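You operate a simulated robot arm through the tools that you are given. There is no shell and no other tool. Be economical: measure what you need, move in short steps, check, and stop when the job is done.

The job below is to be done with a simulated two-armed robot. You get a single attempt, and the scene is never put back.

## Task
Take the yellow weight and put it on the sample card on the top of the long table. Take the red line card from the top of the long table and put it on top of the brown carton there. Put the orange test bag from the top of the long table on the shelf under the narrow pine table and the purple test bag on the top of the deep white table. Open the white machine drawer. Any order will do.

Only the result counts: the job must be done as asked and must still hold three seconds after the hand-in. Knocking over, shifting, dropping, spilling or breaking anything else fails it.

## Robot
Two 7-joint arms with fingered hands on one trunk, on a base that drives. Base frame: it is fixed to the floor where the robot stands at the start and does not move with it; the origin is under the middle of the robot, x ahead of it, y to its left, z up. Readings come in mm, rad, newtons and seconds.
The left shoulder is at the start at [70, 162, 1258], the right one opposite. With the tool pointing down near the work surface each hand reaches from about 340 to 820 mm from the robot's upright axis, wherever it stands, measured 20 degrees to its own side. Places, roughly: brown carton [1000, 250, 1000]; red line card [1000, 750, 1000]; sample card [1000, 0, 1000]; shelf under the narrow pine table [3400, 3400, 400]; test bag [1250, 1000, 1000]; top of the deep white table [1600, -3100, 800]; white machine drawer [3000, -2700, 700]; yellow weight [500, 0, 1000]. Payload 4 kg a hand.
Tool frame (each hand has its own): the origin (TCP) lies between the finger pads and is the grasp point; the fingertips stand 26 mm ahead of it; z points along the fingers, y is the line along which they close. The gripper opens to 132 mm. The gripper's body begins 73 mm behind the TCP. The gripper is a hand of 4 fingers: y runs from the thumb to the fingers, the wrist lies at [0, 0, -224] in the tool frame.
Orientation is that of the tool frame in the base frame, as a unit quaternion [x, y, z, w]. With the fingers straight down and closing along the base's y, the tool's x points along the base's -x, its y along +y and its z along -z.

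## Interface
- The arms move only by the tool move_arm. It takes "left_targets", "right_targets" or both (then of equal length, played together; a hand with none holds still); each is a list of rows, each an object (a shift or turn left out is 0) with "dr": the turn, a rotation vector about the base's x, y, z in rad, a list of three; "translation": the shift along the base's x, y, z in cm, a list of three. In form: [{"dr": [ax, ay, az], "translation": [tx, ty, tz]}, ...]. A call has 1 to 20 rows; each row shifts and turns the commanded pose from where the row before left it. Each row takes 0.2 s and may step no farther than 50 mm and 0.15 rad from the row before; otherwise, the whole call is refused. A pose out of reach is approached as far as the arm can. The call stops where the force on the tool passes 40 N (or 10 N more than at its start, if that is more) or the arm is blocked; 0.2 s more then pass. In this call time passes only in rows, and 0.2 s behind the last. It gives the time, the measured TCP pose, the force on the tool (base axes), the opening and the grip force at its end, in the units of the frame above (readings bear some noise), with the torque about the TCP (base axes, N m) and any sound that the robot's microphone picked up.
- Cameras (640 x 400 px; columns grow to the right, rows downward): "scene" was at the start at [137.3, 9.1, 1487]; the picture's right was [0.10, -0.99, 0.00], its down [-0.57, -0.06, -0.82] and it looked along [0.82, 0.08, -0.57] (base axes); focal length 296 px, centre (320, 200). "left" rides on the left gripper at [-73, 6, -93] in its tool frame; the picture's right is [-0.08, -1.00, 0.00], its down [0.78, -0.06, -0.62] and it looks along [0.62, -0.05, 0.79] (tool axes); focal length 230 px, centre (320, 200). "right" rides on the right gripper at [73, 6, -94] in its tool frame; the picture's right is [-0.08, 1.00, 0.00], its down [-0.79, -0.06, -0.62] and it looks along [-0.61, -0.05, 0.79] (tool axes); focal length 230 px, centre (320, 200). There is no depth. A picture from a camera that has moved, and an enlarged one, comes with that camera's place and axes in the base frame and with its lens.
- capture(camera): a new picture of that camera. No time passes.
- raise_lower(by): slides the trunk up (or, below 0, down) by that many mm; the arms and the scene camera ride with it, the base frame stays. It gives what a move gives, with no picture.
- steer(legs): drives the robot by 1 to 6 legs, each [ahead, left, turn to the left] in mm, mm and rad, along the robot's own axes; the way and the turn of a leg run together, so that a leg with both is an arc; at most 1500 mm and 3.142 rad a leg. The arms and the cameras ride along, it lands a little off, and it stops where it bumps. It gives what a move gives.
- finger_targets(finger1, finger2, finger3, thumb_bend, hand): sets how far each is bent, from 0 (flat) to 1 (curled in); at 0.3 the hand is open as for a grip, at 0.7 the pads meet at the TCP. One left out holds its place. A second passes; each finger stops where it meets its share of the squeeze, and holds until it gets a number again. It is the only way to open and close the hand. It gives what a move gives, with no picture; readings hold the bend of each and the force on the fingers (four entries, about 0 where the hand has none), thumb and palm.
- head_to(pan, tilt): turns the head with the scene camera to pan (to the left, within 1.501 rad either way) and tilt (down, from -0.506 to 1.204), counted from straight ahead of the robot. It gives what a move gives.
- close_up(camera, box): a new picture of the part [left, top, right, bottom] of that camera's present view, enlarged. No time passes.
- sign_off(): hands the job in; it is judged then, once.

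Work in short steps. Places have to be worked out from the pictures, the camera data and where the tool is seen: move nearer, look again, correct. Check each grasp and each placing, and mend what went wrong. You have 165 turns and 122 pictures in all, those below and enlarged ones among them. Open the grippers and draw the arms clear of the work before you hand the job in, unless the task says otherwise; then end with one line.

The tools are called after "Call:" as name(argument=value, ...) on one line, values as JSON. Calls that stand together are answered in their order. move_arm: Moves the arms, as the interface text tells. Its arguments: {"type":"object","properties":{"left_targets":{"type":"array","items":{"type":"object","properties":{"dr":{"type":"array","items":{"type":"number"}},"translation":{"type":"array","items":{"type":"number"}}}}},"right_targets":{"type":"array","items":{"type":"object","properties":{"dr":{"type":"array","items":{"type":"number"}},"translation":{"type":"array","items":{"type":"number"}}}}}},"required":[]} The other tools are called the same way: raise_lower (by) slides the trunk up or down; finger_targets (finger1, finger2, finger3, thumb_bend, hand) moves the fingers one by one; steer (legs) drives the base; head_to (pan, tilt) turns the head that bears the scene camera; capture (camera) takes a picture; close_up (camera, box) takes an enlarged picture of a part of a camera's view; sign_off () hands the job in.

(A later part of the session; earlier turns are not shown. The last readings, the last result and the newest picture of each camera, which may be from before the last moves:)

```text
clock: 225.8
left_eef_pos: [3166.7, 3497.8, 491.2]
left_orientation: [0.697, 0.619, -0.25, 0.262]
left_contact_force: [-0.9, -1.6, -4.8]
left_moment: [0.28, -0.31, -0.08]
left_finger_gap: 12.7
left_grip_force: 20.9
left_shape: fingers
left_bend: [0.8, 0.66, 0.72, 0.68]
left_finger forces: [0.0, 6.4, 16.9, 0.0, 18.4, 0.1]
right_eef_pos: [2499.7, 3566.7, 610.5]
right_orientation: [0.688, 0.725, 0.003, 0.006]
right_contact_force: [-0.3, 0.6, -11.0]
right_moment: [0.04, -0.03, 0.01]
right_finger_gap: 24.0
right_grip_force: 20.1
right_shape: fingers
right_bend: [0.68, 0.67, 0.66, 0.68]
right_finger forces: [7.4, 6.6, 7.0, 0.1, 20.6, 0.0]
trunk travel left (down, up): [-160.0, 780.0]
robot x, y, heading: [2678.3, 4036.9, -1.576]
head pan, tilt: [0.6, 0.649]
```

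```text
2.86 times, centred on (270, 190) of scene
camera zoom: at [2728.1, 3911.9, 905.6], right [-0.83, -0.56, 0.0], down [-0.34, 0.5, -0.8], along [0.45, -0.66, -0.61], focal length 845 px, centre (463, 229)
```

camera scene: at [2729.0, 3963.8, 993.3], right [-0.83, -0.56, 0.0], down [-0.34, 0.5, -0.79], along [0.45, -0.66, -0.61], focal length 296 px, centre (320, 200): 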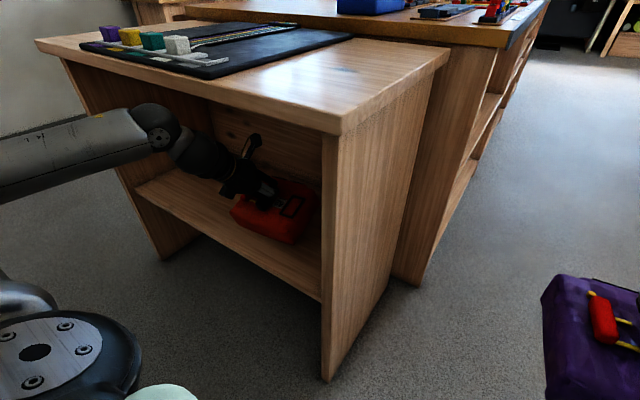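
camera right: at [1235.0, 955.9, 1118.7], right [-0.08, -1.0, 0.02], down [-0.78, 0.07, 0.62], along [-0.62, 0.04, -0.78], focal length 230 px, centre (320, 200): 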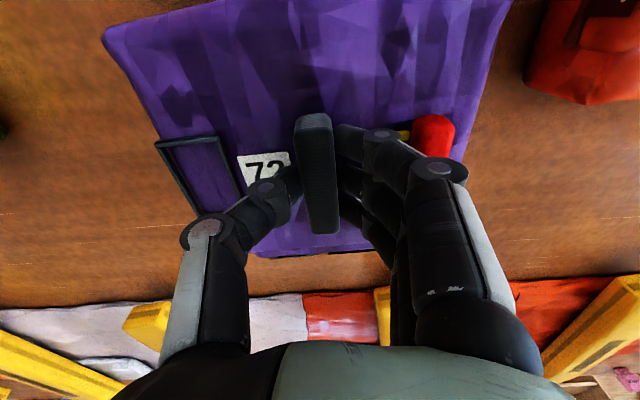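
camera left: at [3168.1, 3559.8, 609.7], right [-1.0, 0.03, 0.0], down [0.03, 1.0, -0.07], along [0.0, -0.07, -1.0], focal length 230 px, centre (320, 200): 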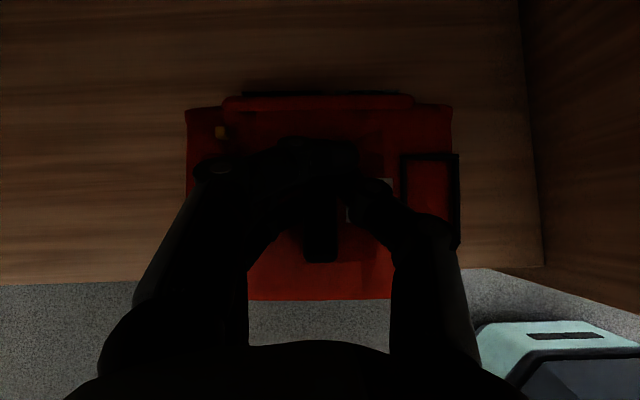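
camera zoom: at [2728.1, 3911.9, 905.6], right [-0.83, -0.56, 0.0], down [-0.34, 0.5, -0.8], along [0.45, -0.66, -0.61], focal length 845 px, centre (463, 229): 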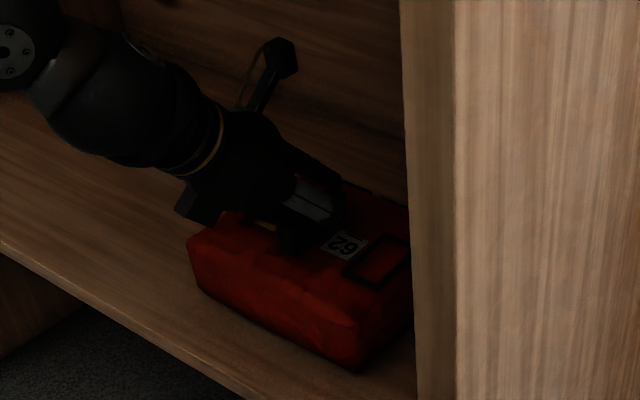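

The bag sits well inside the shelf now. I release it and withdraw along the tool axis.

Call:
finger_targets(hand="left", finger1=0.55, finger2=0.55, finger3=0.55, thumb_bend=0.55)

Call:
move_arm(left_targets=[{"translation": [0, 0.5, 1.0]}, {"translation": [0, 1.0, 1.3]}, {"translation": [0, 1.2, 1.3]}])

Call:
capture(camera="left")

Call:
close_up(camera="scene", box=[140, 80, 360, 240])

```text
clock: 226.8
left_eef_pos: [3166.6, 3497.8, 490.4]
left_orientation: [0.696, 0.621, -0.248, 0.262]
left_contact_force: [0.2, -1.0, 1.9]
left_moment: [-0.01, -0.03, 0.01]
left_finger_gap: 53.9
left_grip_force: 0.4
left_shape: fingers
left_bend: [0.55, 0.55, 0.55, 0.55]
left_finger forces: [0.1, 0.0, 0.9, 0.0, 0.0, 0.0]
right_eef_pos: [2500.1, 3567.6, 610.9]
right_orientation: [0.688, 0.726, 0.003, 0.005]
right_contact_force: [0.0, -0.2, -12.4]
right_moment: [0.0, -0.03, 0.01]
right_finger_gap: 23.6
right_grip_force: 20.7
right_shape: fingers
right_bend: [0.68, 0.67, 0.66, 0.68]
right_finger forces: [7.4, 6.6, 7.0, 0.0, 20.6, 0.1]
trunk travel left (down, up): [-160.0, 780.0]
robot x, y, heading: [2676.8, 4035.2, -1.574]
head pan, tilt: [0.6, 0.649]
```

```text
clock: 227.6
left_eef_pos: [3166.7, 3524.2, 528.6]
left_orientation: [0.696, 0.62, -0.25, 0.262]
left_contact_force: [0.5, 0.2, -0.5]
left_moment: [-0.01, 0.0, 0.0]
left_finger_gap: 53.6
left_grip_force: 0.1
left_shape: fingers
left_bend: [0.55, 0.55, 0.55, 0.55]
left_finger forces: [0.1, 0.1, 0.1, 0.0, 0.0, 0.0]
right_eef_pos: [2500.3, 3567.6, 611.2]
right_orientation: [0.688, 0.725, 0.003, 0.005]
right_contact_force: [-0.5, 0.0, -13.3]
right_moment: [0.06, -0.02, 0.01]
right_finger_gap: 23.5
right_grip_force: 20.5
right_shape: fingers
right_bend: [0.68, 0.67, 0.66, 0.68]
right_finger forces: [7.5, 6.6, 6.8, 0.1, 20.6, 0.0]
trunk travel left (down, up): [-160.0, 780.0]
robot x, y, heading: [2681.0, 4034.0, -1.576]
head pan, tilt: [0.6, 0.649]
```

```text
32 pictures are left
camera left: at [3166.4, 3532.6, 645.7], right [-1.0, 0.04, 0.0], down [0.04, 1.0, -0.07], along [0.0, -0.07, -1.0], focal length 230 px, centre (320, 200)
```

left: 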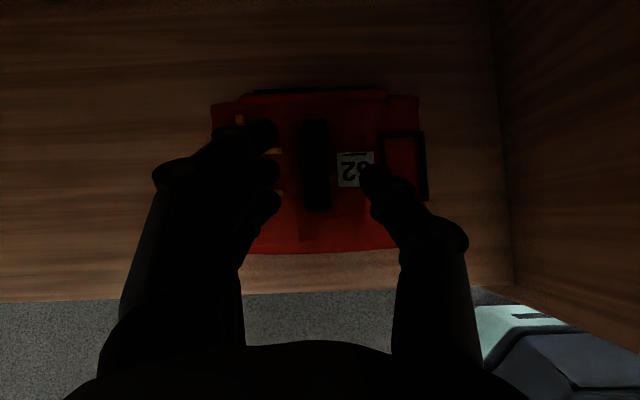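

```text
2.50 times, centred on (250, 160) of scene
camera zoom: at [2727.7, 3912.3, 905.7], right [-0.83, -0.56, 0.0], down [-0.34, 0.5, -0.8], along [0.45, -0.66, -0.61], focal length 739 px, centre (495, 300)
```

zoom: 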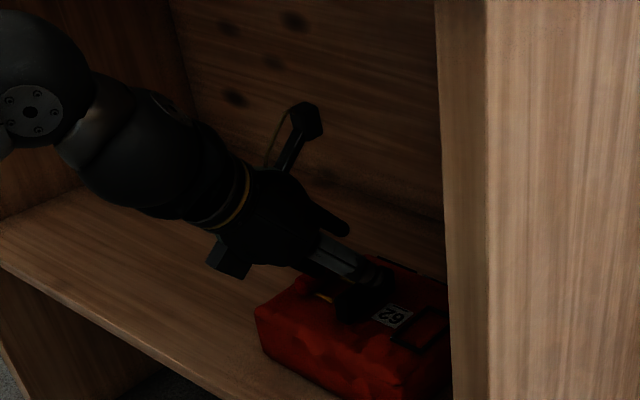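

Bag flat on the shelf. I raise 20 mm, back straight out, then raise the trunk to travel height.

Call:
raise_lower(by=22)

Call:
steer(legs=[[-260, 0, 0]])

Call:
capture(camera="scene")

```text
clock: 228.3
left_eef_pos: [3166.2, 3525.0, 549.2]
left_orientation: [0.695, 0.621, -0.249, 0.262]
left_contact_force: [-0.5, 0.2, 0.3]
left_moment: [-0.05, -0.01, 0.03]
left_finger_gap: 53.6
left_grip_force: 0.1
left_shape: fingers
left_bend: [0.55, 0.55, 0.55, 0.55]
left_finger forces: [0.0, 0.0, 0.0, 0.0, 0.1, 0.0]
right_eef_pos: [2499.0, 3567.1, 632.4]
right_orientation: [0.689, 0.725, 0.003, 0.006]
right_contact_force: [0.4, 0.5, -13.2]
right_moment: [0.03, -0.04, -0.04]
right_finger_gap: 24.0
right_grip_force: 20.7
right_shape: fingers
right_bend: [0.68, 0.67, 0.66, 0.68]
right_finger forces: [7.4, 6.6, 7.0, 0.1, 20.5, 0.0]
trunk travel left (down, up): [-182.0, 758.0]
robot x, y, heading: [2684.6, 4032.9, -1.58]
head pan, tilt: [0.6, 0.649]
```

```text
clock: 230.1
left_eef_pos: [3168.3, 3779.2, 548.8]
left_orientation: [0.695, 0.622, -0.247, 0.262]
left_contact_force: [0.7, -0.2, -0.1]
left_moment: [0.02, -0.02, 0.03]
left_finger_gap: 53.9
left_grip_force: 0.0
left_shape: fingers
left_bend: [0.55, 0.55, 0.55, 0.55]
left_finger forces: [0.0, 0.0, 0.0, 0.1, 0.0, 0.0]
right_eef_pos: [2501.6, 3820.9, 632.9]
right_orientation: [0.688, 0.726, 0.003, 0.006]
right_contact_force: [0.8, -0.2, -12.4]
right_moment: [0.01, -0.01, -0.03]
right_finger_gap: 23.6
right_grip_force: 20.6
right_shape: fingers
right_bend: [0.68, 0.67, 0.66, 0.68]
right_finger forces: [7.4, 6.6, 6.9, 0.0, 20.5, 0.1]
trunk travel left (down, up): [-182.0, 758.0]
robot x, y, heading: [2681.7, 4292.2, -1.567]
head pan, tilt: [0.6, 0.649]
```

```text
30 pictures are left
camera scene: at [2729.3, 4166.0, 927.8], right [-0.83, -0.56, 0.0], down [-0.34, 0.5, -0.8], along [0.45, -0.66, -0.6], focal length 296 px, centre (320, 200)
```

scene: 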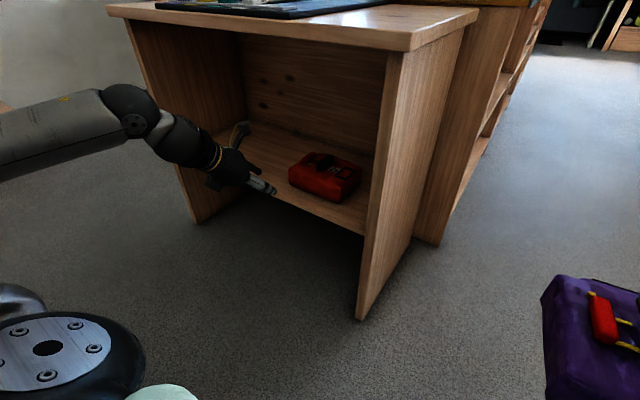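

Orange bag is done. I raise the trunk, pull the left hand in, and drive back down the aisle toward the deep white table with the purple bag.

Call:
raise_lower(by=560)

Call:
move_arm(left_targets=[{"translation": [-4, 0, 1]}, {"translation": [-4, 0, 1]}, {"translation": [-4, 0, 1]}, {"translation": [-4, 0, 1]}, {"translation": [-4, 0, 1]}])

Call:
steer(legs=[[0, -630, 0], [1500, 0, 0], [1500, 0, 0], [1500, 0, 0], [1400, 0, 0]])

Call:
head_to(pan=-0.1, tilt=0.45)

Call:
capture(camera="scene")

```text
refused: 560 is not a number from -400 to 400
```

```text
clock: 231.5
left_eef_pos: [2967.7, 3796.1, 545.4]
left_orientation: [0.711, 0.636, -0.209, 0.218]
left_contact_force: [0.1, 0.4, -0.4]
left_moment: [0.0, 0.02, -0.05]
left_finger_gap: 54.1
left_grip_force: 0.0
left_shape: fingers
left_bend: [0.55, 0.55, 0.55, 0.55]
left_finger forces: [0.1, 0.0, 0.0, 0.0, 0.0, 0.0]
right_eef_pos: [2500.4, 3819.0, 630.9]
right_orientation: [0.688, 0.726, 0.004, 0.004]
right_contact_force: [-0.5, 0.5, -12.7]
right_moment: [0.07, 0.05, 0.01]
right_finger_gap: 23.8
right_grip_force: 20.3
right_shape: fingers
right_bend: [0.68, 0.67, 0.66, 0.68]
right_finger forces: [7.5, 6.6, 6.9, 0.0, 20.7, 0.0]
trunk travel left (down, up): [-182.0, 758.0]
robot x, y, heading: [2682.2, 4291.7, -1.569]
head pan, tilt: [0.6, 0.649]
stopped in row 5 (left hand): the arm was blocked; the commanded pose is now the measured one
```

```text
clock: 262.7
left_eef_pos: [2408.1, -2090.7, 545.3]
left_orientation: [0.705, 0.642, -0.208, 0.22]
left_contact_force: [0.2, 0.2, 0.1]
left_moment: [0.05, 0.03, -0.03]
left_finger_gap: 54.3
left_grip_force: 0.1
left_shape: fingers
left_bend: [0.55, 0.55, 0.55, 0.55]
left_finger forces: [0.0, 0.0, 0.0, 0.1, 0.1, 0.1]
right_eef_pos: [1943.9, -2074.2, 632.4]
right_orientation: [0.682, 0.731, 0.004, 0.006]
right_contact_force: [-0.5, -0.7, -13.4]
right_moment: [0.04, 0.0, 0.0]
right_finger_gap: 23.6
right_grip_force: 21.2
right_shape: fingers
right_bend: [0.68, 0.67, 0.66, 0.68]
right_finger forces: [7.4, 6.6, 7.0, 0.0, 20.7, 0.1]
trunk travel left (down, up): [-182.0, 758.0]
robot x, y, heading: [2113.6, -1602.4, -1.557]
head pan, tilt: [0.6, 0.649]
```

```text
clock: 263.8
left_eef_pos: [2409.9, -2088.9, 546.7]
left_orientation: [0.704, 0.642, -0.208, 0.221]
left_contact_force: [0.0, -0.2, 0.0]
left_moment: [-0.03, 0.0, -0.01]
left_finger_gap: 54.3
left_grip_force: 0.0
left_shape: fingers
left_bend: [0.55, 0.55, 0.55, 0.55]
left_finger forces: [0.1, 0.0, 0.0, 0.0, 0.0, 0.0]
right_eef_pos: [1942.5, -2073.2, 631.6]
right_orientation: [0.682, 0.732, 0.004, 0.005]
right_contact_force: [0.4, 0.1, -12.8]
right_moment: [0.03, -0.01, 0.0]
right_finger_gap: 23.9
right_grip_force: 21.2
right_shape: fingers
right_bend: [0.68, 0.67, 0.66, 0.68]
right_finger forces: [7.4, 6.6, 6.9, 0.0, 20.7, 0.0]
trunk travel left (down, up): [-182.0, 758.0]
robot x, y, heading: [2116.3, -1604.3, -1.557]
head pan, tilt: [-0.099, 0.45]
```

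```text
29 pictures are left
camera scene: at [2106.2, -1744.9, 945.5], right [-1.0, 0.09, 0.0], down [0.04, 0.43, -0.9], along [-0.08, -0.9, -0.44], focal length 296 px, centre (320, 200)
```

scene: 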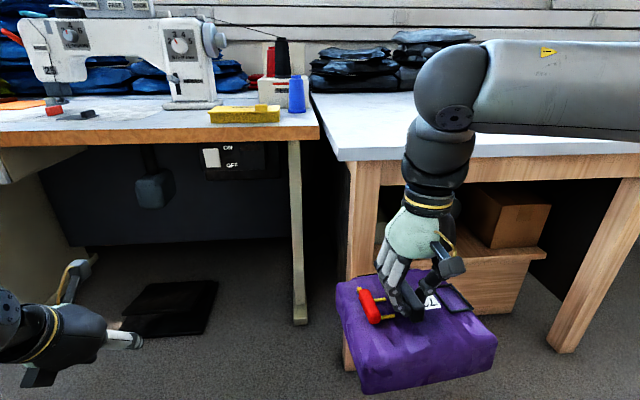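

I notice the raise was refused, but nothing was touched on the way. The white table is ahead; I raise the trunk now, clear of its edge, and look.

Call:
raise_lower(by=400)

Call:
raise_lower(by=140)

Call:
head_to(pan=-0.3, tilt=0.6)

Call:
capture(camera="scene")

```text
clock: 267.6
left_eef_pos: [2408.6, -2089.9, 945.7]
left_orientation: [0.705, 0.642, -0.207, 0.22]
left_contact_force: [0.0, -0.4, -1.1]
left_moment: [-0.01, -0.02, -0.03]
left_finger_gap: 54.2
left_grip_force: 0.1
left_shape: fingers
left_bend: [0.55, 0.55, 0.55, 0.55]
left_finger forces: [0.1, 0.0, 0.2, 0.0, 0.1, 0.1]
right_eef_pos: [1941.8, -2074.1, 1032.2]
right_orientation: [0.681, 0.732, 0.004, 0.005]
right_contact_force: [-0.8, -0.9, -12.4]
right_moment: [0.01, -0.03, 0.02]
right_finger_gap: 23.8
right_grip_force: 21.1
right_shape: fingers
right_bend: [0.68, 0.67, 0.66, 0.68]
right_finger forces: [7.4, 6.6, 6.9, 0.0, 20.7, 0.1]
trunk travel left (down, up): [-582.0, 358.0]
robot x, y, heading: [2113.6, -1603.6, -1.557]
head pan, tilt: [-0.099, 0.45]
```

```text
clock: 269.2
left_eef_pos: [2408.2, -2090.1, 1087.2]
left_orientation: [0.705, 0.641, -0.207, 0.22]
left_contact_force: [0.2, 1.0, -0.8]
left_moment: [0.0, -0.02, 0.03]
left_finger_gap: 54.0
left_grip_force: 0.1
left_shape: fingers
left_bend: [0.55, 0.55, 0.55, 0.55]
left_finger forces: [0.1, 0.0, 0.1, 0.1, 0.0, 0.1]
right_eef_pos: [1942.7, -2073.6, 1172.6]
right_orientation: [0.682, 0.731, 0.004, 0.005]
right_contact_force: [-0.7, 0.0, -12.8]
right_moment: [-0.01, 0.01, -0.01]
right_finger_gap: 23.8
right_grip_force: 20.9
right_shape: fingers
right_bend: [0.68, 0.67, 0.66, 0.68]
right_finger forces: [7.3, 6.6, 6.9, 0.0, 20.6, 0.0]
trunk travel left (down, up): [-722.0, 218.0]
robot x, y, heading: [2114.0, -1601.0, -1.556]
head pan, tilt: [-0.099, 0.45]
```

```text
clock: 270.0
left_eef_pos: [2408.4, -2090.0, 1086.0]
left_orientation: [0.704, 0.642, -0.208, 0.221]
left_contact_force: [0.0, -0.4, -0.1]
left_moment: [0.0, 0.0, -0.01]
left_finger_gap: 54.3
left_grip_force: 0.0
left_shape: fingers
left_bend: [0.55, 0.55, 0.55, 0.55]
left_finger forces: [0.0, 0.0, 0.0, 0.0, 0.0, 0.0]
right_eef_pos: [1941.7, -2073.8, 1172.8]
right_orientation: [0.681, 0.732, 0.004, 0.005]
right_contact_force: [0.1, -0.5, -12.4]
right_moment: [0.01, 0.0, -0.01]
right_finger_gap: 23.5
right_grip_force: 20.9
right_shape: fingers
right_bend: [0.68, 0.67, 0.66, 0.68]
right_finger forces: [7.4, 6.7, 6.9, 0.0, 20.7, 0.1]
trunk travel left (down, up): [-722.0, 218.0]
robot x, y, heading: [2112.5, -1600.3, -1.558]
head pan, tilt: [-0.3, 0.6]
```

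```text
28 pictures are left
camera scene: at [2088.9, -1738.8, 1472.0], right [-0.96, 0.28, 0.0], down [0.16, 0.54, -0.82], along [-0.23, -0.79, -0.57], focal length 296 px, centre (320, 200)
```

scene: 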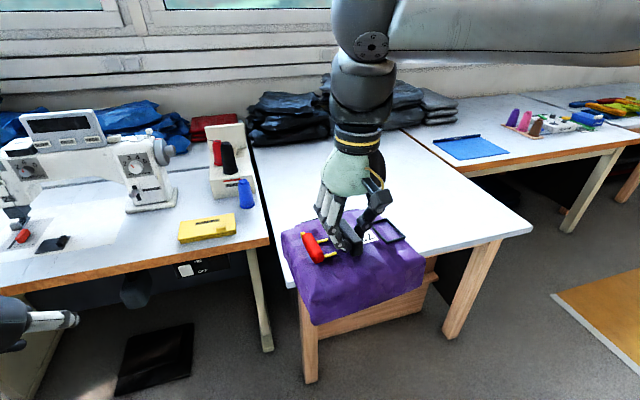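

White table: front edge y≈-2290, top z≈790, x 1150–1990, its front half is free. I strafe right 300 mm, go forward 370 mm and lower the trunk near the surface.

Call:
steer(legs=[[0, -310, 0], [375, 0, 0]])

Call:
raise_lower(by=-230)

Call:
capture(camera="scene")

```text
clock: 274.1
left_eef_pos: [2117.6, -2469.3, 1087.6]
left_orientation: [0.701, 0.646, -0.206, 0.222]
left_contact_force: [-0.2, -0.8, -0.1]
left_moment: [0.01, 0.03, 0.01]
left_finger_gap: 54.1
left_grip_force: 0.1
left_shape: fingers
left_bend: [0.55, 0.55, 0.55, 0.55]
left_finger forces: [0.1, 0.0, 0.1, 0.0, 0.0, 0.0]
right_eef_pos: [1650.4, -2459.7, 1172.6]
right_orientation: [0.677, 0.736, 0.003, 0.005]
right_contact_force: [-0.5, -0.7, -13.1]
right_moment: [0.03, -0.06, 0.0]
right_finger_gap: 24.0
right_grip_force: 21.1
right_shape: fingers
right_bend: [0.68, 0.67, 0.66, 0.68]
right_finger forces: [7.5, 6.7, 6.8, 0.0, 20.7, 0.0]
trunk travel left (down, up): [-722.0, 218.0]
robot x, y, heading: [1817.5, -1988.5, -1.547]
head pan, tilt: [-0.3, 0.6]
```

```text
clock: 276.5
left_eef_pos: [2118.0, -2470.6, 856.1]
left_orientation: [0.701, 0.645, -0.207, 0.222]
left_contact_force: [0.1, -0.6, -0.1]
left_moment: [0.01, -0.01, -0.02]
left_finger_gap: 54.0
left_grip_force: 0.1
left_shape: fingers
left_bend: [0.55, 0.55, 0.55, 0.55]
left_finger forces: [0.1, 0.1, 0.1, 0.0, 0.0, 0.1]
right_eef_pos: [1650.7, -2460.0, 943.0]
right_orientation: [0.678, 0.735, 0.004, 0.004]
right_contact_force: [0.2, -0.6, -13.3]
right_moment: [0.0, 0.0, 0.01]
right_finger_gap: 23.7
right_grip_force: 20.7
right_shape: fingers
right_bend: [0.68, 0.67, 0.66, 0.68]
right_finger forces: [7.3, 6.7, 6.8, 0.0, 20.7, 0.0]
trunk travel left (down, up): [-492.0, 448.0]
robot x, y, heading: [1816.7, -1984.8, -1.542]
head pan, tilt: [-0.3, 0.6]
```

```text
27 pictures are left
camera scene: at [1793.2, -2122.8, 1242.0], right [-0.96, 0.27, 0.0], down [0.15, 0.54, -0.82], along [-0.22, -0.79, -0.57], focal length 296 px, centre (320, 200)
```

scene: 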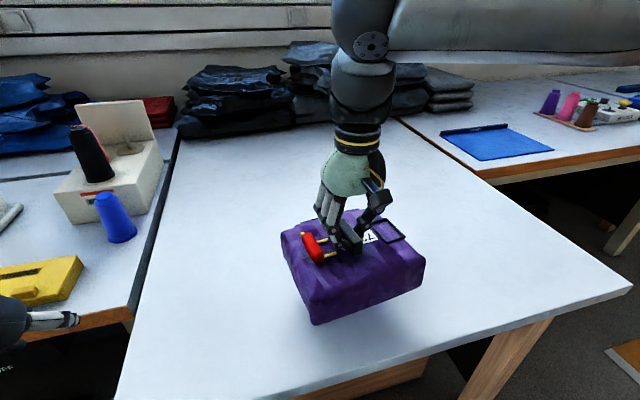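

The left hand is getting low over the neighbouring machine table; I raise it 160 mm before going lower.

Call:
move_arm(left_targets=[{"translation": [0, 0, 4]}, {"translation": [0, 0, 4]}, {"translation": [0, 0, 4]}, {"translation": [0, 0, 4]}])

Call:
raise_lower(by=-35)

Call:
raise_lower(by=-8)

```text
clock: 277.5
left_eef_pos: [2116.0, -2470.6, 1016.6]
left_orientation: [0.702, 0.645, -0.206, 0.221]
left_contact_force: [0.7, -0.1, -0.3]
left_moment: [0.02, -0.03, -0.01]
left_finger_gap: 54.2
left_grip_force: 0.0
left_shape: fingers
left_bend: [0.55, 0.55, 0.55, 0.55]
left_finger forces: [0.0, 0.0, 0.0, 0.1, 0.0, 0.0]
right_eef_pos: [1649.9, -2458.9, 942.7]
right_orientation: [0.677, 0.736, 0.003, 0.005]
right_contact_force: [-1.0, -0.2, -13.7]
right_moment: [0.02, -0.01, 0.01]
right_finger_gap: 23.9
right_grip_force: 21.1
right_shape: fingers
right_bend: [0.68, 0.67, 0.66, 0.68]
right_finger forces: [7.4, 6.6, 6.9, 0.0, 20.7, 0.0]
trunk travel left (down, up): [-492.0, 448.0]
robot x, y, heading: [1816.0, -1985.3, -1.547]
head pan, tilt: [-0.3, 0.6]
```

```text
clock: 278.3
left_eef_pos: [2118.6, -2470.1, 981.9]
left_orientation: [0.701, 0.646, -0.206, 0.222]
left_contact_force: [0.9, 0.4, 0.6]
left_moment: [0.01, 0.03, 0.0]
left_finger_gap: 54.3
left_grip_force: 0.0
left_shape: fingers
left_bend: [0.55, 0.55, 0.55, 0.55]
left_finger forces: [0.0, 0.0, 0.0, 0.0, 0.0, 0.1]
right_eef_pos: [1650.9, -2459.3, 906.6]
right_orientation: [0.678, 0.735, 0.004, 0.005]
right_contact_force: [-0.8, 0.4, -12.4]
right_moment: [0.01, 0.01, 0.03]
right_finger_gap: 23.8
right_grip_force: 21.3
right_shape: fingers
right_bend: [0.68, 0.67, 0.66, 0.68]
right_finger forces: [7.4, 6.7, 6.9, 0.0, 20.8, 0.1]
trunk travel left (down, up): [-457.0, 483.0]
robot x, y, heading: [1818.2, -1985.9, -1.55]
head pan, tilt: [-0.3, 0.6]
```

```text
clock: 278.8
left_eef_pos: [2116.7, -2470.8, 973.0]
left_orientation: [0.7, 0.646, -0.206, 0.222]
left_contact_force: [0.0, -0.4, -0.2]
left_moment: [0.02, 0.01, -0.01]
left_finger_gap: 54.1
left_grip_force: 0.1
left_shape: fingers
left_bend: [0.55, 0.55, 0.55, 0.55]
left_finger forces: [0.0, 0.1, 0.1, 0.1, 0.0, 0.0]
right_eef_pos: [1650.1, -2459.2, 899.5]
right_orientation: [0.678, 0.735, 0.004, 0.004]
right_contact_force: [0.3, 0.0, -12.3]
right_moment: [0.05, -0.02, 0.01]
right_finger_gap: 23.6
right_grip_force: 20.8
right_shape: fingers
right_bend: [0.68, 0.67, 0.66, 0.68]
right_finger forces: [7.5, 6.7, 6.9, 0.0, 20.8, 0.0]
trunk travel left (down, up): [-449.0, 491.0]
robot x, y, heading: [1819.3, -1985.8, -1.549]
head pan, tilt: [-0.3, 0.6]
```

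Still hanging; I keep lowering in small steps.

Call:
raise_lower(by=-10)

Call:
raise_lower(by=-8)

Call:
raise_lower(by=-8)

Call:
capture(camera="scene")

```text
clock: 279.4
left_eef_pos: [2116.2, -2470.4, 964.0]
left_orientation: [0.701, 0.646, -0.206, 0.222]
left_contact_force: [-0.5, 0.0, -0.1]
left_moment: [-0.04, 0.0, 0.01]
left_finger_gap: 54.0
left_grip_force: 0.2
left_shape: fingers
left_bend: [0.55, 0.55, 0.55, 0.55]
left_finger forces: [0.1, 0.0, 0.0, 0.0, 0.1, 0.1]
right_eef_pos: [1651.0, -2459.7, 888.8]
right_orientation: [0.678, 0.735, 0.003, 0.006]
right_contact_force: [0.6, 0.1, -11.2]
right_moment: [-0.13, -0.06, -0.04]
right_finger_gap: 23.7
right_grip_force: 21.1
right_shape: fingers
right_bend: [0.68, 0.67, 0.67, 0.68]
right_finger forces: [7.3, 6.6, 7.4, 0.0, 21.0, 0.0]
trunk travel left (down, up): [-439.0, 501.0]
robot x, y, heading: [1814.2, -1984.2, -1.551]
head pan, tilt: [-0.3, 0.6]
```

```text
clock: 280.0
left_eef_pos: [2117.2, -2469.0, 956.9]
left_orientation: [0.701, 0.645, -0.208, 0.222]
left_contact_force: [-0.4, 0.5, -0.9]
left_moment: [0.02, 0.0, -0.01]
left_finger_gap: 54.1
left_grip_force: 0.0
left_shape: fingers
left_bend: [0.55, 0.55, 0.55, 0.55]
left_finger forces: [0.0, 0.1, 0.0, 0.1, 0.1, 0.0]
right_eef_pos: [1651.9, -2458.3, 884.0]
right_orientation: [0.678, 0.735, 0.002, 0.008]
right_contact_force: [-2.9, -2.6, 23.0]
right_moment: [-0.18, 0.06, 0.07]
right_finger_gap: 23.7
right_grip_force: 27.1
right_shape: fingers
right_bend: [0.69, 0.69, 0.7, 0.69]
right_finger forces: [7.6, 7.9, 9.9, 0.1, 28.0, 0.1]
trunk travel left (down, up): [-431.0, 509.0]
robot x, y, heading: [1818.7, -1986.3, -1.544]
head pan, tilt: [-0.3, 0.6]
```

```text
clock: 280.4
left_eef_pos: [2115.7, -2468.7, 952.4]
left_orientation: [0.701, 0.645, -0.208, 0.223]
left_contact_force: [0.0, -0.5, 0.0]
left_moment: [0.01, -0.03, 0.0]
left_finger_gap: 54.3
left_grip_force: 0.1
left_shape: fingers
left_bend: [0.55, 0.55, 0.55, 0.55]
left_finger forces: [0.0, 0.0, 0.0, 0.0, 0.0, 0.0]
right_eef_pos: [1652.4, -2459.7, 883.9]
right_orientation: [0.678, 0.735, 0.001, 0.012]
right_contact_force: [-1.4, 5.1, 20.0]
right_moment: [0.1, 0.07, -0.01]
right_finger_gap: 23.8
right_grip_force: 25.4
right_shape: fingers
right_bend: [0.7, 0.7, 0.7, 0.71]
right_finger forces: [8.9, 8.4, 7.9, 0.0, 26.1, 0.0]
trunk travel left (down, up): [-427.0, 513.0]
robot x, y, heading: [1815.8, -1990.2, -1.55]
head pan, tilt: [-0.3, 0.6]
stopped: the force on the tool passed its limit (the readings are from after the stop); the commanded pose is now the measured one
```

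```text
26 pictures are left
camera scene: at [1793.4, -2120.0, 1177.9], right [-0.96, 0.27, 0.0], down [0.15, 0.54, -0.83], along [-0.23, -0.79, -0.56], focal length 296 px, centre (320, 200)
```

scene: 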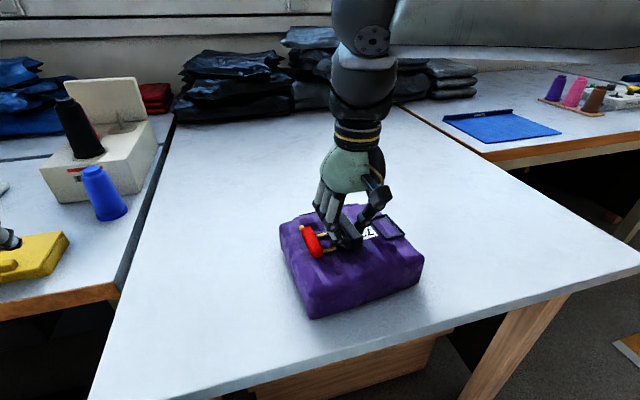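

The bag rests fully on the white table. I ease up 5 mm, open, and lift off.

Call:
raise_lower(by=6)

Call:
finger_targets(hand="right", finger1=0.55, finger2=0.55, finger3=0.55, thumb_bend=0.55)

Call:
raise_lower(by=150)

Call:
capture(camera="scene")

```text
clock: 280.9
left_eef_pos: [2116.5, -2470.0, 957.5]
left_orientation: [0.701, 0.645, -0.207, 0.222]
left_contact_force: [0.4, -0.6, -0.4]
left_moment: [-0.01, 0.04, -0.02]
left_finger_gap: 54.3
left_grip_force: 0.1
left_shape: fingers
left_bend: [0.55, 0.55, 0.55, 0.55]
left_finger forces: [0.1, 0.1, 0.0, 0.1, 0.0, 0.1]
right_eef_pos: [1650.4, -2459.9, 886.1]
right_orientation: [0.678, 0.735, 0.002, 0.007]
right_contact_force: [-0.1, 1.4, -6.8]
right_moment: [0.01, -0.06, -0.02]
right_finger_gap: 24.0
right_grip_force: 21.0
right_shape: fingers
right_bend: [0.69, 0.69, 0.68, 0.69]
right_finger forces: [7.1, 7.0, 7.0, 0.0, 21.2, 0.0]
trunk travel left (down, up): [-433.0, 507.0]
robot x, y, heading: [1813.9, -1984.3, -1.544]
head pan, tilt: [-0.3, 0.6]
```

```text
clock: 281.9
left_eef_pos: [2116.5, -2470.0, 958.3]
left_orientation: [0.702, 0.645, -0.208, 0.22]
left_contact_force: [-0.7, 0.6, -0.2]
left_moment: [0.0, -0.02, 0.02]
left_finger_gap: 54.4
left_grip_force: 0.2
left_shape: fingers
left_bend: [0.55, 0.55, 0.55, 0.55]
left_finger forces: [0.0, 0.0, 0.0, 0.0, 0.0, 0.0]
right_eef_pos: [1651.8, -2460.8, 887.4]
right_orientation: [0.678, 0.735, 0.002, 0.01]
right_contact_force: [-0.3, 0.0, -0.3]
right_moment: [-0.02, -0.01, 0.02]
right_finger_gap: 53.8
right_grip_force: 0.0
right_shape: fingers
right_bend: [0.55, 0.55, 0.55, 0.55]
right_finger forces: [0.0, 0.1, 0.0, 0.0, 0.0, 0.0]
trunk travel left (down, up): [-433.0, 507.0]
robot x, y, heading: [1819.2, -1987.5, -1.545]
head pan, tilt: [-0.3, 0.6]
```

```text
clock: 283.7
left_eef_pos: [2116.8, -2470.7, 1108.1]
left_orientation: [0.701, 0.645, -0.208, 0.221]
left_contact_force: [-0.1, 0.1, 0.3]
left_moment: [0.01, -0.01, -0.02]
left_finger_gap: 54.1
left_grip_force: 0.0
left_shape: fingers
left_bend: [0.55, 0.55, 0.55, 0.55]
left_finger forces: [0.1, 0.0, 0.1, 0.1, 0.1, 0.0]
right_eef_pos: [1652.9, -2459.5, 1037.4]
right_orientation: [0.678, 0.735, 0.002, 0.01]
right_contact_force: [-0.5, -0.4, -1.3]
right_moment: [-0.01, 0.0, -0.02]
right_finger_gap: 54.1
right_grip_force: 0.0
right_shape: fingers
right_bend: [0.55, 0.55, 0.55, 0.55]
right_finger forces: [0.0, 0.1, 0.0, 0.0, 0.1, 0.0]
trunk travel left (down, up): [-583.0, 357.0]
robot x, y, heading: [1817.0, -1987.8, -1.543]
head pan, tilt: [-0.3, 0.6]
```

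```text
25 pictures are left
camera scene: at [1793.6, -2122.1, 1333.6], right [-0.96, 0.27, 0.0], down [0.15, 0.54, -0.82], along [-0.22, -0.79, -0.57], focal length 296 px, centre (320, 200)
```

scene: 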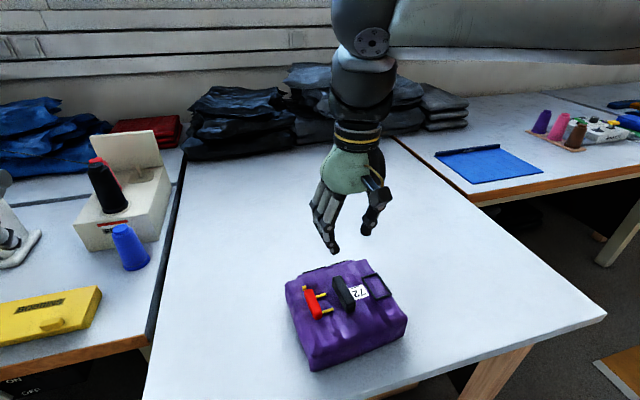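

Purple bag is placed. I back off, move toward the machine table and look for the drawer.

Call:
steer(legs=[[-400, 0, 0], [0, 700, 0]])

Call:
head_to(pan=0.4, tilt=0.5)

Call:
capture(camera="scene")

```text
clock: 289.6
left_eef_pos: [2812.8, -2045.3, 1108.6]
left_orientation: [0.7, 0.646, -0.206, 0.222]
left_contact_force: [0.6, 0.4, 0.5]
left_moment: [-0.01, -0.01, 0.02]
left_finger_gap: 54.5
left_grip_force: 0.0
left_shape: fingers
left_bend: [0.55, 0.55, 0.55, 0.55]
left_finger forces: [0.0, 0.0, 0.0, 0.0, 0.0, 0.1]
right_eef_pos: [2346.1, -2037.5, 1036.8]
right_orientation: [0.677, 0.736, 0.002, 0.01]
right_contact_force: [0.6, 0.7, -0.5]
right_moment: [-0.01, 0.03, 0.04]
right_finger_gap: 53.6
right_grip_force: 0.1
right_shape: fingers
right_bend: [0.55, 0.55, 0.55, 0.55]
right_finger forces: [0.0, 0.1, 0.1, 0.0, 0.1, 0.0]
trunk travel left (down, up): [-583.0, 357.0]
robot x, y, heading: [2508.5, -1566.1, -1.542]
head pan, tilt: [-0.3, 0.6]
```

```text
clock: 290.7
left_eef_pos: [2812.6, -2045.6, 1108.6]
left_orientation: [0.7, 0.647, -0.206, 0.222]
left_contact_force: [0.3, -0.2, -0.3]
left_moment: [0.0, -0.01, -0.02]
left_finger_gap: 54.3
left_grip_force: 0.1
left_shape: fingers
left_bend: [0.55, 0.55, 0.55, 0.55]
left_finger forces: [0.1, 0.0, 0.0, 0.0, 0.1, 0.0]
right_eef_pos: [2346.3, -2037.7, 1037.9]
right_orientation: [0.677, 0.736, 0.001, 0.01]
right_contact_force: [-0.5, 0.5, -0.2]
right_moment: [0.0, 0.0, 0.01]
right_finger_gap: 53.8
right_grip_force: 0.1
right_shape: fingers
right_bend: [0.55, 0.55, 0.55, 0.55]
right_finger forces: [0.0, 0.1, 0.1, 0.1, 0.0, 0.1]
trunk travel left (down, up): [-583.0, 357.0]
robot x, y, heading: [2510.0, -1564.0, -1.54]
head pan, tilt: [0.4, 0.499]
```

```text
24 pictures are left
camera scene: at [2548.9, -1696.0, 1342.8], right [-0.91, -0.41, 0.0], down [-0.2, 0.44, -0.88], along [0.36, -0.8, -0.48], focal length 296 px, centre (320, 200)
```

scene: 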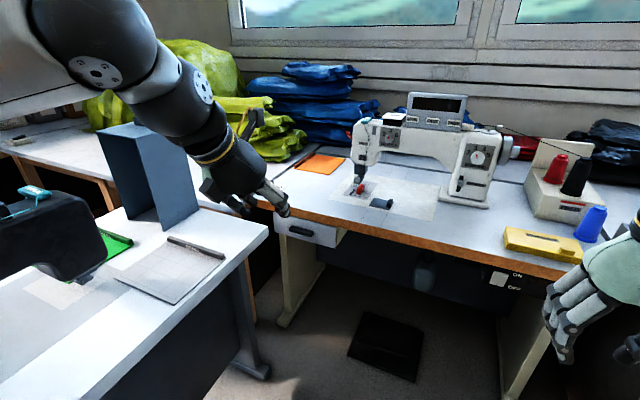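

The white drawer with a black pull is at roughly [3000, -2510, 700]. I enlarge it.

Call:
close_up(camera="scene", box=[250, 190, 370, 270])

```text
5.00 times, centred on (310, 230) of scene
camera zoom: at [2548.9, -1696.0, 1342.8], right [-0.91, -0.41, 0.0], down [-0.2, 0.44, -0.88], along [0.36, -0.8, -0.48], focal length 1479 px, centre (370, 50)
```

zoom: 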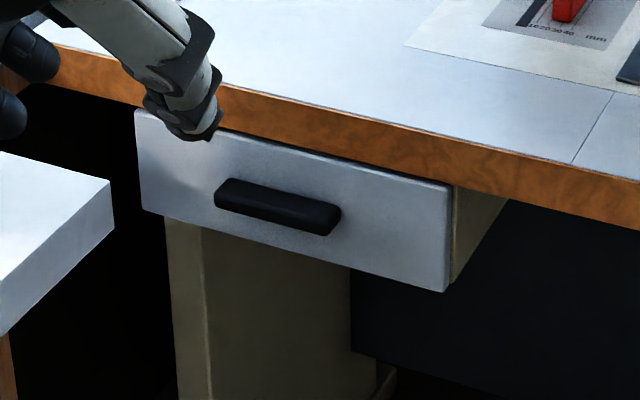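

The pull is a protruding bar about 105 mm wide. I move closer so the left hand is in front of it, and look again to triangulate.

Call:
steer(legs=[[0, 200, -0.03], [220, 0, 0]])

Call:
head_to(pan=0.25, tilt=0.75)

Call:
capture(camera="scene")

```text
clock: 293.6
left_eef_pos: [2999.3, -2272.5, 1107.5]
left_orientation: [0.711, 0.635, -0.21, 0.219]
left_contact_force: [0.0, -0.6, 0.4]
left_moment: [-0.01, 0.02, 0.02]
left_finger_gap: 54.4
left_grip_force: 0.0
left_shape: fingers
left_bend: [0.55, 0.55, 0.55, 0.55]
left_finger forces: [0.1, 0.0, 0.1, 0.0, 0.0, 0.0]
right_eef_pos: [2534.2, -2248.9, 1038.0]
right_orientation: [0.689, 0.725, 0.001, 0.009]
right_contact_force: [0.2, 0.2, 0.0]
right_moment: [0.01, 0.0, -0.02]
right_finger_gap: 53.9
right_grip_force: 0.0
right_shape: fingers
right_bend: [0.55, 0.55, 0.55, 0.55]
right_finger forces: [0.0, 0.0, 0.0, 0.0, 0.0, 0.0]
trunk travel left (down, up): [-583.0, 357.0]
robot x, y, heading: [2715.6, -1780.8, -1.574]
head pan, tilt: [0.4, 0.499]
```

```text
clock: 294.4
left_eef_pos: [3000.7, -2270.4, 1108.5]
left_orientation: [0.711, 0.635, -0.21, 0.219]
left_contact_force: [-0.6, 0.0, -0.8]
left_moment: [0.01, 0.02, -0.02]
left_finger_gap: 54.2
left_grip_force: 0.1
left_shape: fingers
left_bend: [0.55, 0.55, 0.55, 0.55]
left_finger forces: [0.0, 0.1, 0.0, 0.0, 0.1, 0.0]
right_eef_pos: [2535.5, -2247.4, 1038.5]
right_orientation: [0.688, 0.726, 0.002, 0.01]
right_contact_force: [0.3, 0.2, 0.2]
right_moment: [0.01, -0.03, -0.04]
right_finger_gap: 53.9
right_grip_force: 0.1
right_shape: fingers
right_bend: [0.55, 0.55, 0.55, 0.55]
right_finger forces: [0.1, 0.0, 0.0, 0.0, 0.1, 0.0]
trunk travel left (down, up): [-583.0, 357.0]
robot x, y, heading: [2710.0, -1778.2, -1.573]
head pan, tilt: [0.25, 0.75]
```

```text
22 pictures are left
camera scene: at [2732.9, -1910.1, 1320.9], right [-0.97, -0.24, 0.0], down [-0.17, 0.66, -0.73], along [0.18, -0.71, -0.68], focal length 296 px, centre (320, 200)
```

scene: 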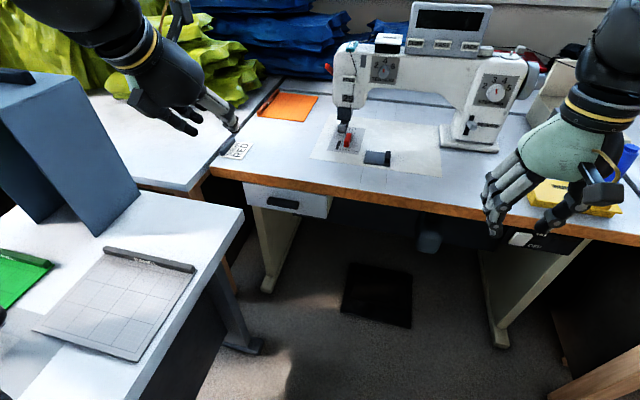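

Triangulation puts the bar at [3007, -2529, 688]. I pitch the left hand horizontal, then roll it 90° so that it closes vertically, staying high and clear.

Call:
move_arm(left_targets=[{"dr": [-0.137, 0, 0], "translation": [-0.4, -3, 0]}, {"dr": [-0.137, 0, 0], "translation": [-0.4, -3, 0]}, {"dr": [-0.137, 0, 0], "translation": [-0.4, -3, 0]}, {"dr": [-0.137, 0, 0], "translation": [-0.4, -3, 0]}, {"dr": [-0.137, 0, 0], "translation": [-0.4, -3, 0]}, {"dr": [-0.137, 0, 0], "translation": [0, -2, 0]}, {"dr": [-0.133, 0, 0], "translation": [0, -1, 0]}, {"dr": [0, -0.143, 0]}, {"dr": [0, -0.143, 0]}, {"dr": [0, -0.143, 0]}, {"dr": [0, -0.143, 0]}, {"dr": [0, -0.143, 0]}, {"dr": [0, -0.143, 0]}, {"dr": [0, -0.143, 0]}, {"dr": [0, -0.143, 0]}, {"dr": [0, -0.143, 0]}, {"dr": [0, -0.143, 0]}, {"dr": [0, -0.141, 0]}])

Call:
capture(camera="scene")

```text
clock: 298.2
left_eef_pos: [2872.8, -2421.0, 1143.6]
left_orientation: [0.713, -0.036, 0.04, 0.699]
left_contact_force: [1.0, -0.1, 0.3]
left_moment: [-0.03, -0.02, -0.02]
left_finger_gap: 54.4
left_grip_force: 0.1
left_shape: fingers
left_bend: [0.55, 0.55, 0.55, 0.55]
left_finger forces: [0.0, 0.1, 0.0, 0.1, 0.0, 0.1]
left hand out of reach, approached as far as the arm can: row 7, 9, 10, 11, 12, 13, 14, 15, 16, 17, 18
right_eef_pos: [2532.3, -2248.9, 1038.4]
right_orientation: [0.688, 0.725, 0.001, 0.01]
right_contact_force: [-0.3, -0.1, 0.8]
right_moment: [0.0, -0.03, -0.01]
right_finger_gap: 53.8
right_grip_force: 0.1
right_shape: fingers
right_bend: [0.55, 0.55, 0.55, 0.55]
right_finger forces: [0.0, 0.0, 0.1, 0.0, 0.0, 0.0]
trunk travel left (down, up): [-583.0, 357.0]
robot x, y, heading: [2714.3, -1779.3, -1.581]
head pan, tilt: [0.25, 0.75]
```

```text
21 pictures are left
camera scene: at [2731.5, -1910.1, 1320.9], right [-0.97, -0.24, 0.0], down [-0.16, 0.66, -0.73], along [0.18, -0.71, -0.68], focal length 296 px, centre (320, 200)
```

scene: 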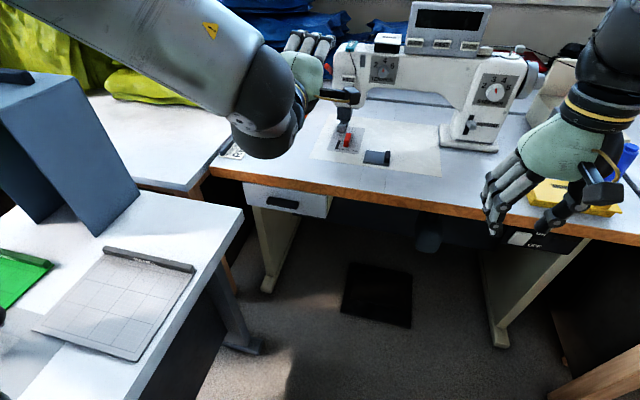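

The orientation works, but the left elbow sticks out over the desk. I park the left hand high and back, and will use the right hand, whose elbow side is free, with the robot turned slightly left.

Call:
move_arm(left_targets=[{"translation": [0, 2, 4]}, {"translation": [0, 2, 4]}, {"translation": [0, 3, 3.5]}, {"translation": [0, 3, 3.5]}, {"translation": [0, 3, 3.5]}])

Call:
steer(legs=[[100, 20, 0], [0, 0, 0.5]])

Call:
head_to(pan=0.0, tilt=0.75)

Call:
capture(camera="scene")

```text
clock: 299.4
left_eef_pos: [2862.6, -2347.2, 1249.3]
left_orientation: [0.712, -0.035, 0.037, 0.7]
left_contact_force: [0.4, -0.3, -0.3]
left_moment: [0.0, 0.0, 0.03]
left_finger_gap: 54.3
left_grip_force: 0.0
left_shape: fingers
left_bend: [0.55, 0.55, 0.55, 0.55]
left_finger forces: [0.0, 0.0, 0.1, 0.0, 0.0, 0.0]
left hand out of reach, approached as far as the arm can: row 2, 3, 4, 5
right_eef_pos: [2534.3, -2247.4, 1037.4]
right_orientation: [0.688, 0.725, 0.001, 0.009]
right_contact_force: [-0.9, 0.6, 0.4]
right_moment: [-0.01, 0.0, -0.06]
right_finger_gap: 53.7
right_grip_force: 0.1
right_shape: fingers
right_bend: [0.55, 0.55, 0.55, 0.55]
right_finger forces: [0.0, 0.1, 0.0, 0.0, 0.0, 0.0]
trunk travel left (down, up): [-583.0, 357.0]
robot x, y, heading: [2712.6, -1780.9, -1.576]
head pan, tilt: [0.25, 0.75]
```

```text
clock: 301.9
left_eef_pos: [3131.9, -2308.9, 1249.7]
left_orientation: [0.701, 0.139, 0.207, 0.669]
left_contact_force: [0.0, 0.5, 0.7]
left_moment: [0.0, -0.01, 0.0]
left_finger_gap: 54.3
left_grip_force: 0.0
left_shape: fingers
left_bend: [0.55, 0.55, 0.55, 0.55]
left_finger forces: [0.0, 0.1, 0.0, 0.0, 0.0, 0.0]
right_eef_pos: [2797.1, -2378.8, 1038.2]
right_orientation: [0.491, 0.871, 0.004, 0.008]
right_contact_force: [0.1, -0.1, 0.7]
right_moment: [0.02, -0.01, 0.01]
right_finger_gap: 53.9
right_grip_force: 0.0
right_shape: fingers
right_bend: [0.55, 0.55, 0.55, 0.55]
right_finger forces: [0.1, 0.0, 0.0, 0.0, 0.0, 0.0]
trunk travel left (down, up): [-583.0, 357.0]
robot x, y, heading: [2730.8, -1878.1, -1.08]
head pan, tilt: [0.25, 0.75]
```

```text
clock: 302.7
left_eef_pos: [3133.3, -2310.5, 1248.6]
left_orientation: [0.701, 0.139, 0.206, 0.669]
left_contact_force: [-0.7, -0.2, 0.2]
left_moment: [-0.04, 0.01, -0.01]
left_finger_gap: 54.3
left_grip_force: 0.0
left_shape: fingers
left_bend: [0.55, 0.55, 0.55, 0.55]
left_finger forces: [0.1, 0.0, 0.0, 0.0, 0.0, 0.1]
right_eef_pos: [2796.7, -2378.8, 1036.6]
right_orientation: [0.491, 0.871, 0.004, 0.01]
right_contact_force: [1.0, -0.2, 0.3]
right_moment: [-0.04, 0.01, 0.0]
right_finger_gap: 53.8
right_grip_force: 0.1
right_shape: fingers
right_bend: [0.55, 0.55, 0.55, 0.55]
right_finger forces: [0.0, 0.0, 0.0, 0.0, 0.0, 0.0]
trunk travel left (down, up): [-583.0, 357.0]
robot x, y, heading: [2736.0, -1879.1, -1.081]
head pan, tilt: [0.0, 0.75]
```

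```text
20 pictures are left
camera scene: at [2794.7, -1997.8, 1320.8], right [-0.88, -0.47, 0.0], down [-0.32, 0.6, -0.73], along [0.34, -0.65, -0.68], focal length 296 px, centre (320, 200)
```

scene: 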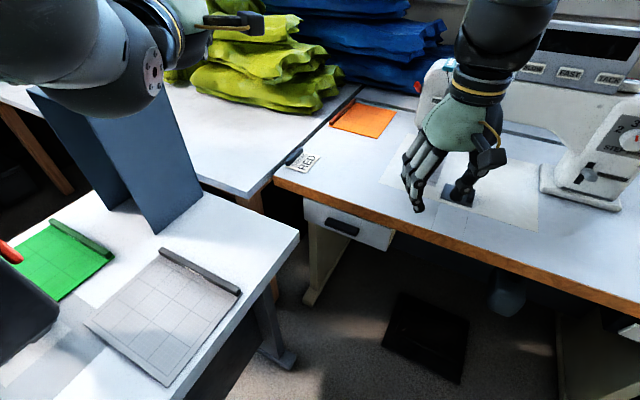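

Handle confirmed at [3007, -2530, 688]. I pitch the right hand horizontal while bringing it down in front of the table edge.

Call:
move_arm(right_targets=[{"dr": [-0.1315, -0.0701, 0], "translation": [1.2, 0, -1.5]}, {"dr": [-0.1315, -0.0701, 0], "translation": [1.2, 0, -1.5]}, {"dr": [-0.1315, -0.0701, 0], "translation": [1.2, 0, -1.5]}, {"dr": [-0.1315, -0.0701, 0], "translation": [1.2, 0, -2]}, {"dr": [-0.1315, -0.0701, 0], "translation": [1.2, 0, -2]}, {"dr": [-0.1315, -0.0701, 0], "translation": [1.2, 0, -2]}, {"dr": [-0.1315, -0.0701, 0], "translation": [1.2, 0, -2]}, {"dr": [-0.1315, -0.0701, 0], "translation": [1.2, 0, -2]}, {"dr": [-0.1315, -0.0701, 0], "translation": [1.2, 0, -2]}, {"dr": [-0.1315, -0.0701, 0], "translation": [1.2, 0, -2]}, {"dr": [-0.069, -0.037, 0], "translation": [0, 0, -2]}])

Call:
capture(camera="scene")

```text
clock: 305.3
left_eef_pos: [3133.2, -2311.1, 1250.6]
left_orientation: [0.701, 0.139, 0.207, 0.669]
left_contact_force: [-0.6, -1.2, -0.2]
left_moment: [0.06, 0.01, -0.01]
left_finger_gap: 54.6
left_grip_force: 0.1
left_shape: fingers
left_bend: [0.55, 0.55, 0.55, 0.55]
left_finger forces: [0.1, 0.1, 0.1, 0.0, 0.0, 0.0]
right_eef_pos: [2883.7, -2422.1, 943.0]
right_orientation: [0.434, 0.67, -0.301, 0.522]
right_contact_force: [0.3, -0.6, 0.1]
right_moment: [0.02, -0.01, 0.0]
right_finger_gap: 54.3
right_grip_force: 0.1
right_shape: fingers
right_bend: [0.55, 0.55, 0.55, 0.55]
right_finger forces: [0.0, 0.0, 0.1, 0.0, 0.0, 0.0]
right hand out of reach, approached as far as the arm can: row 8, 9, 10, 11
trunk travel left (down, up): [-583.0, 357.0]
robot x, y, heading: [2732.3, -1881.3, -1.076]
head pan, tilt: [0.0, 0.75]
stopped in row 11 (right hand): the arm was blocked; the commanded pose is now the measured one
```

```text
19 pictures are left
camera scene: at [2794.1, -1998.5, 1320.8], right [-0.88, -0.47, 0.0], down [-0.32, 0.6, -0.73], along [0.34, -0.65, -0.68], focal length 296 px, centre (320, 200)
```

scene: 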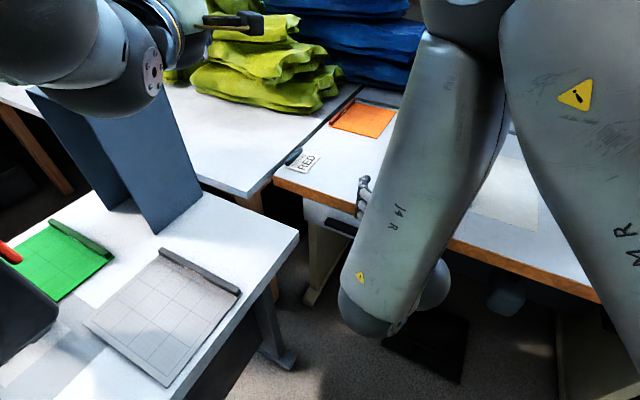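

Tilt is 74° now; it got cramped near the body. I move outward and down toward the pre-grasp point, finishing the pitch.

Call:
move_arm(right_targets=[{"translation": [1.4, -0.5, -4]}, {"translation": [1.4, -0.5, -4]}, {"translation": [1.4, -0.5, -4], "dr": [-0.06, -0.03, 0]}, {"translation": [1.4, -0.5, -4], "dr": [-0.06, -0.03, 0]}, {"translation": [1.4, -0.5, -4], "dr": [-0.06, -0.03, 0]}, {"translation": [1.4, -0.5, -4], "dr": [-0.06, -0.03, 0]}])

```text
clock: 306.7
left_eef_pos: [3134.0, -2310.4, 1248.9]
left_orientation: [0.7, 0.14, 0.207, 0.67]
left_contact_force: [-0.2, 0.2, -0.6]
left_moment: [0.0, 0.02, 0.03]
left_finger_gap: 54.3
left_grip_force: 0.0
left_shape: fingers
left_bend: [0.55, 0.55, 0.55, 0.55]
left_finger forces: [0.0, 0.1, 0.1, 0.0, 0.0, 0.1]
right_eef_pos: [2930.8, -2437.1, 942.1]
right_orientation: [0.449, 0.633, -0.291, 0.56]
right_contact_force: [0.2, -0.4, 0.1]
right_moment: [0.01, 0.0, 0.05]
right_finger_gap: 54.3
right_grip_force: 0.0
right_shape: fingers
right_bend: [0.55, 0.55, 0.55, 0.55]
right_finger forces: [0.0, 0.0, 0.0, 0.0, 0.0, 0.0]
right hand out of reach, approached as far as the arm can: row 1, 2, 3, 4, 5, 6
trunk travel left (down, up): [-583.0, 357.0]
robot x, y, heading: [2732.9, -1879.9, -1.082]
head pan, tilt: [0.0, 0.75]
```

The horizontal tool can't go lower relative to the shoulder, so I lower the trunk. The left arm is ~200 mm from the grey box and well above the desk; I lower 120 mm first and check.

Call:
raise_lower(by=-120)

Call:
capture(camera="scene")

Call:
capture(camera="right")

```text
clock: 308.2
left_eef_pos: [3132.2, -2310.2, 1130.7]
left_orientation: [0.7, 0.14, 0.207, 0.669]
left_contact_force: [-0.6, 0.0, 0.0]
left_moment: [0.04, 0.0, -0.01]
left_finger_gap: 54.4
left_grip_force: 0.1
left_shape: fingers
left_bend: [0.55, 0.55, 0.55, 0.55]
left_finger forces: [0.0, 0.1, 0.0, 0.0, 0.0, 0.0]
right_eef_pos: [2932.0, -2436.1, 826.5]
right_orientation: [0.45, 0.629, -0.29, 0.563]
right_contact_force: [-0.3, -0.1, 0.4]
right_moment: [-0.01, 0.02, 0.01]
right_finger_gap: 54.3
right_grip_force: 0.0
right_shape: fingers
right_bend: [0.55, 0.55, 0.55, 0.55]
right_finger forces: [0.0, 0.0, 0.1, 0.1, 0.0, 0.1]
trunk travel left (down, up): [-463.0, 477.0]
robot x, y, heading: [2733.5, -1879.5, -1.083]
head pan, tilt: [0.0, 0.75]
```

```text
18 pictures are left
camera scene: at [2794.6, -1997.5, 1200.9], right [-0.88, -0.47, 0.0], down [-0.32, 0.6, -0.73], along [0.34, -0.65, -0.68], focal length 296 px, centre (320, 200)
```

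scene: 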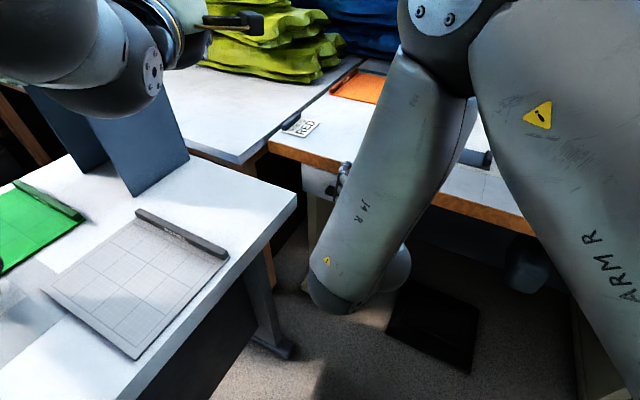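

```text
17 pictures are left
camera right: at [2898.2, -2334.5, 775.2], right [0.89, 0.41, 0.22], down [-0.36, 0.32, 0.87], along [0.29, -0.85, 0.43], focal length 230 px, centre (320, 200)
```

right: 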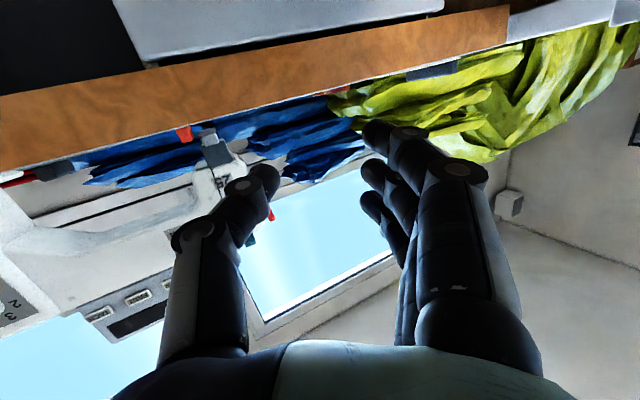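

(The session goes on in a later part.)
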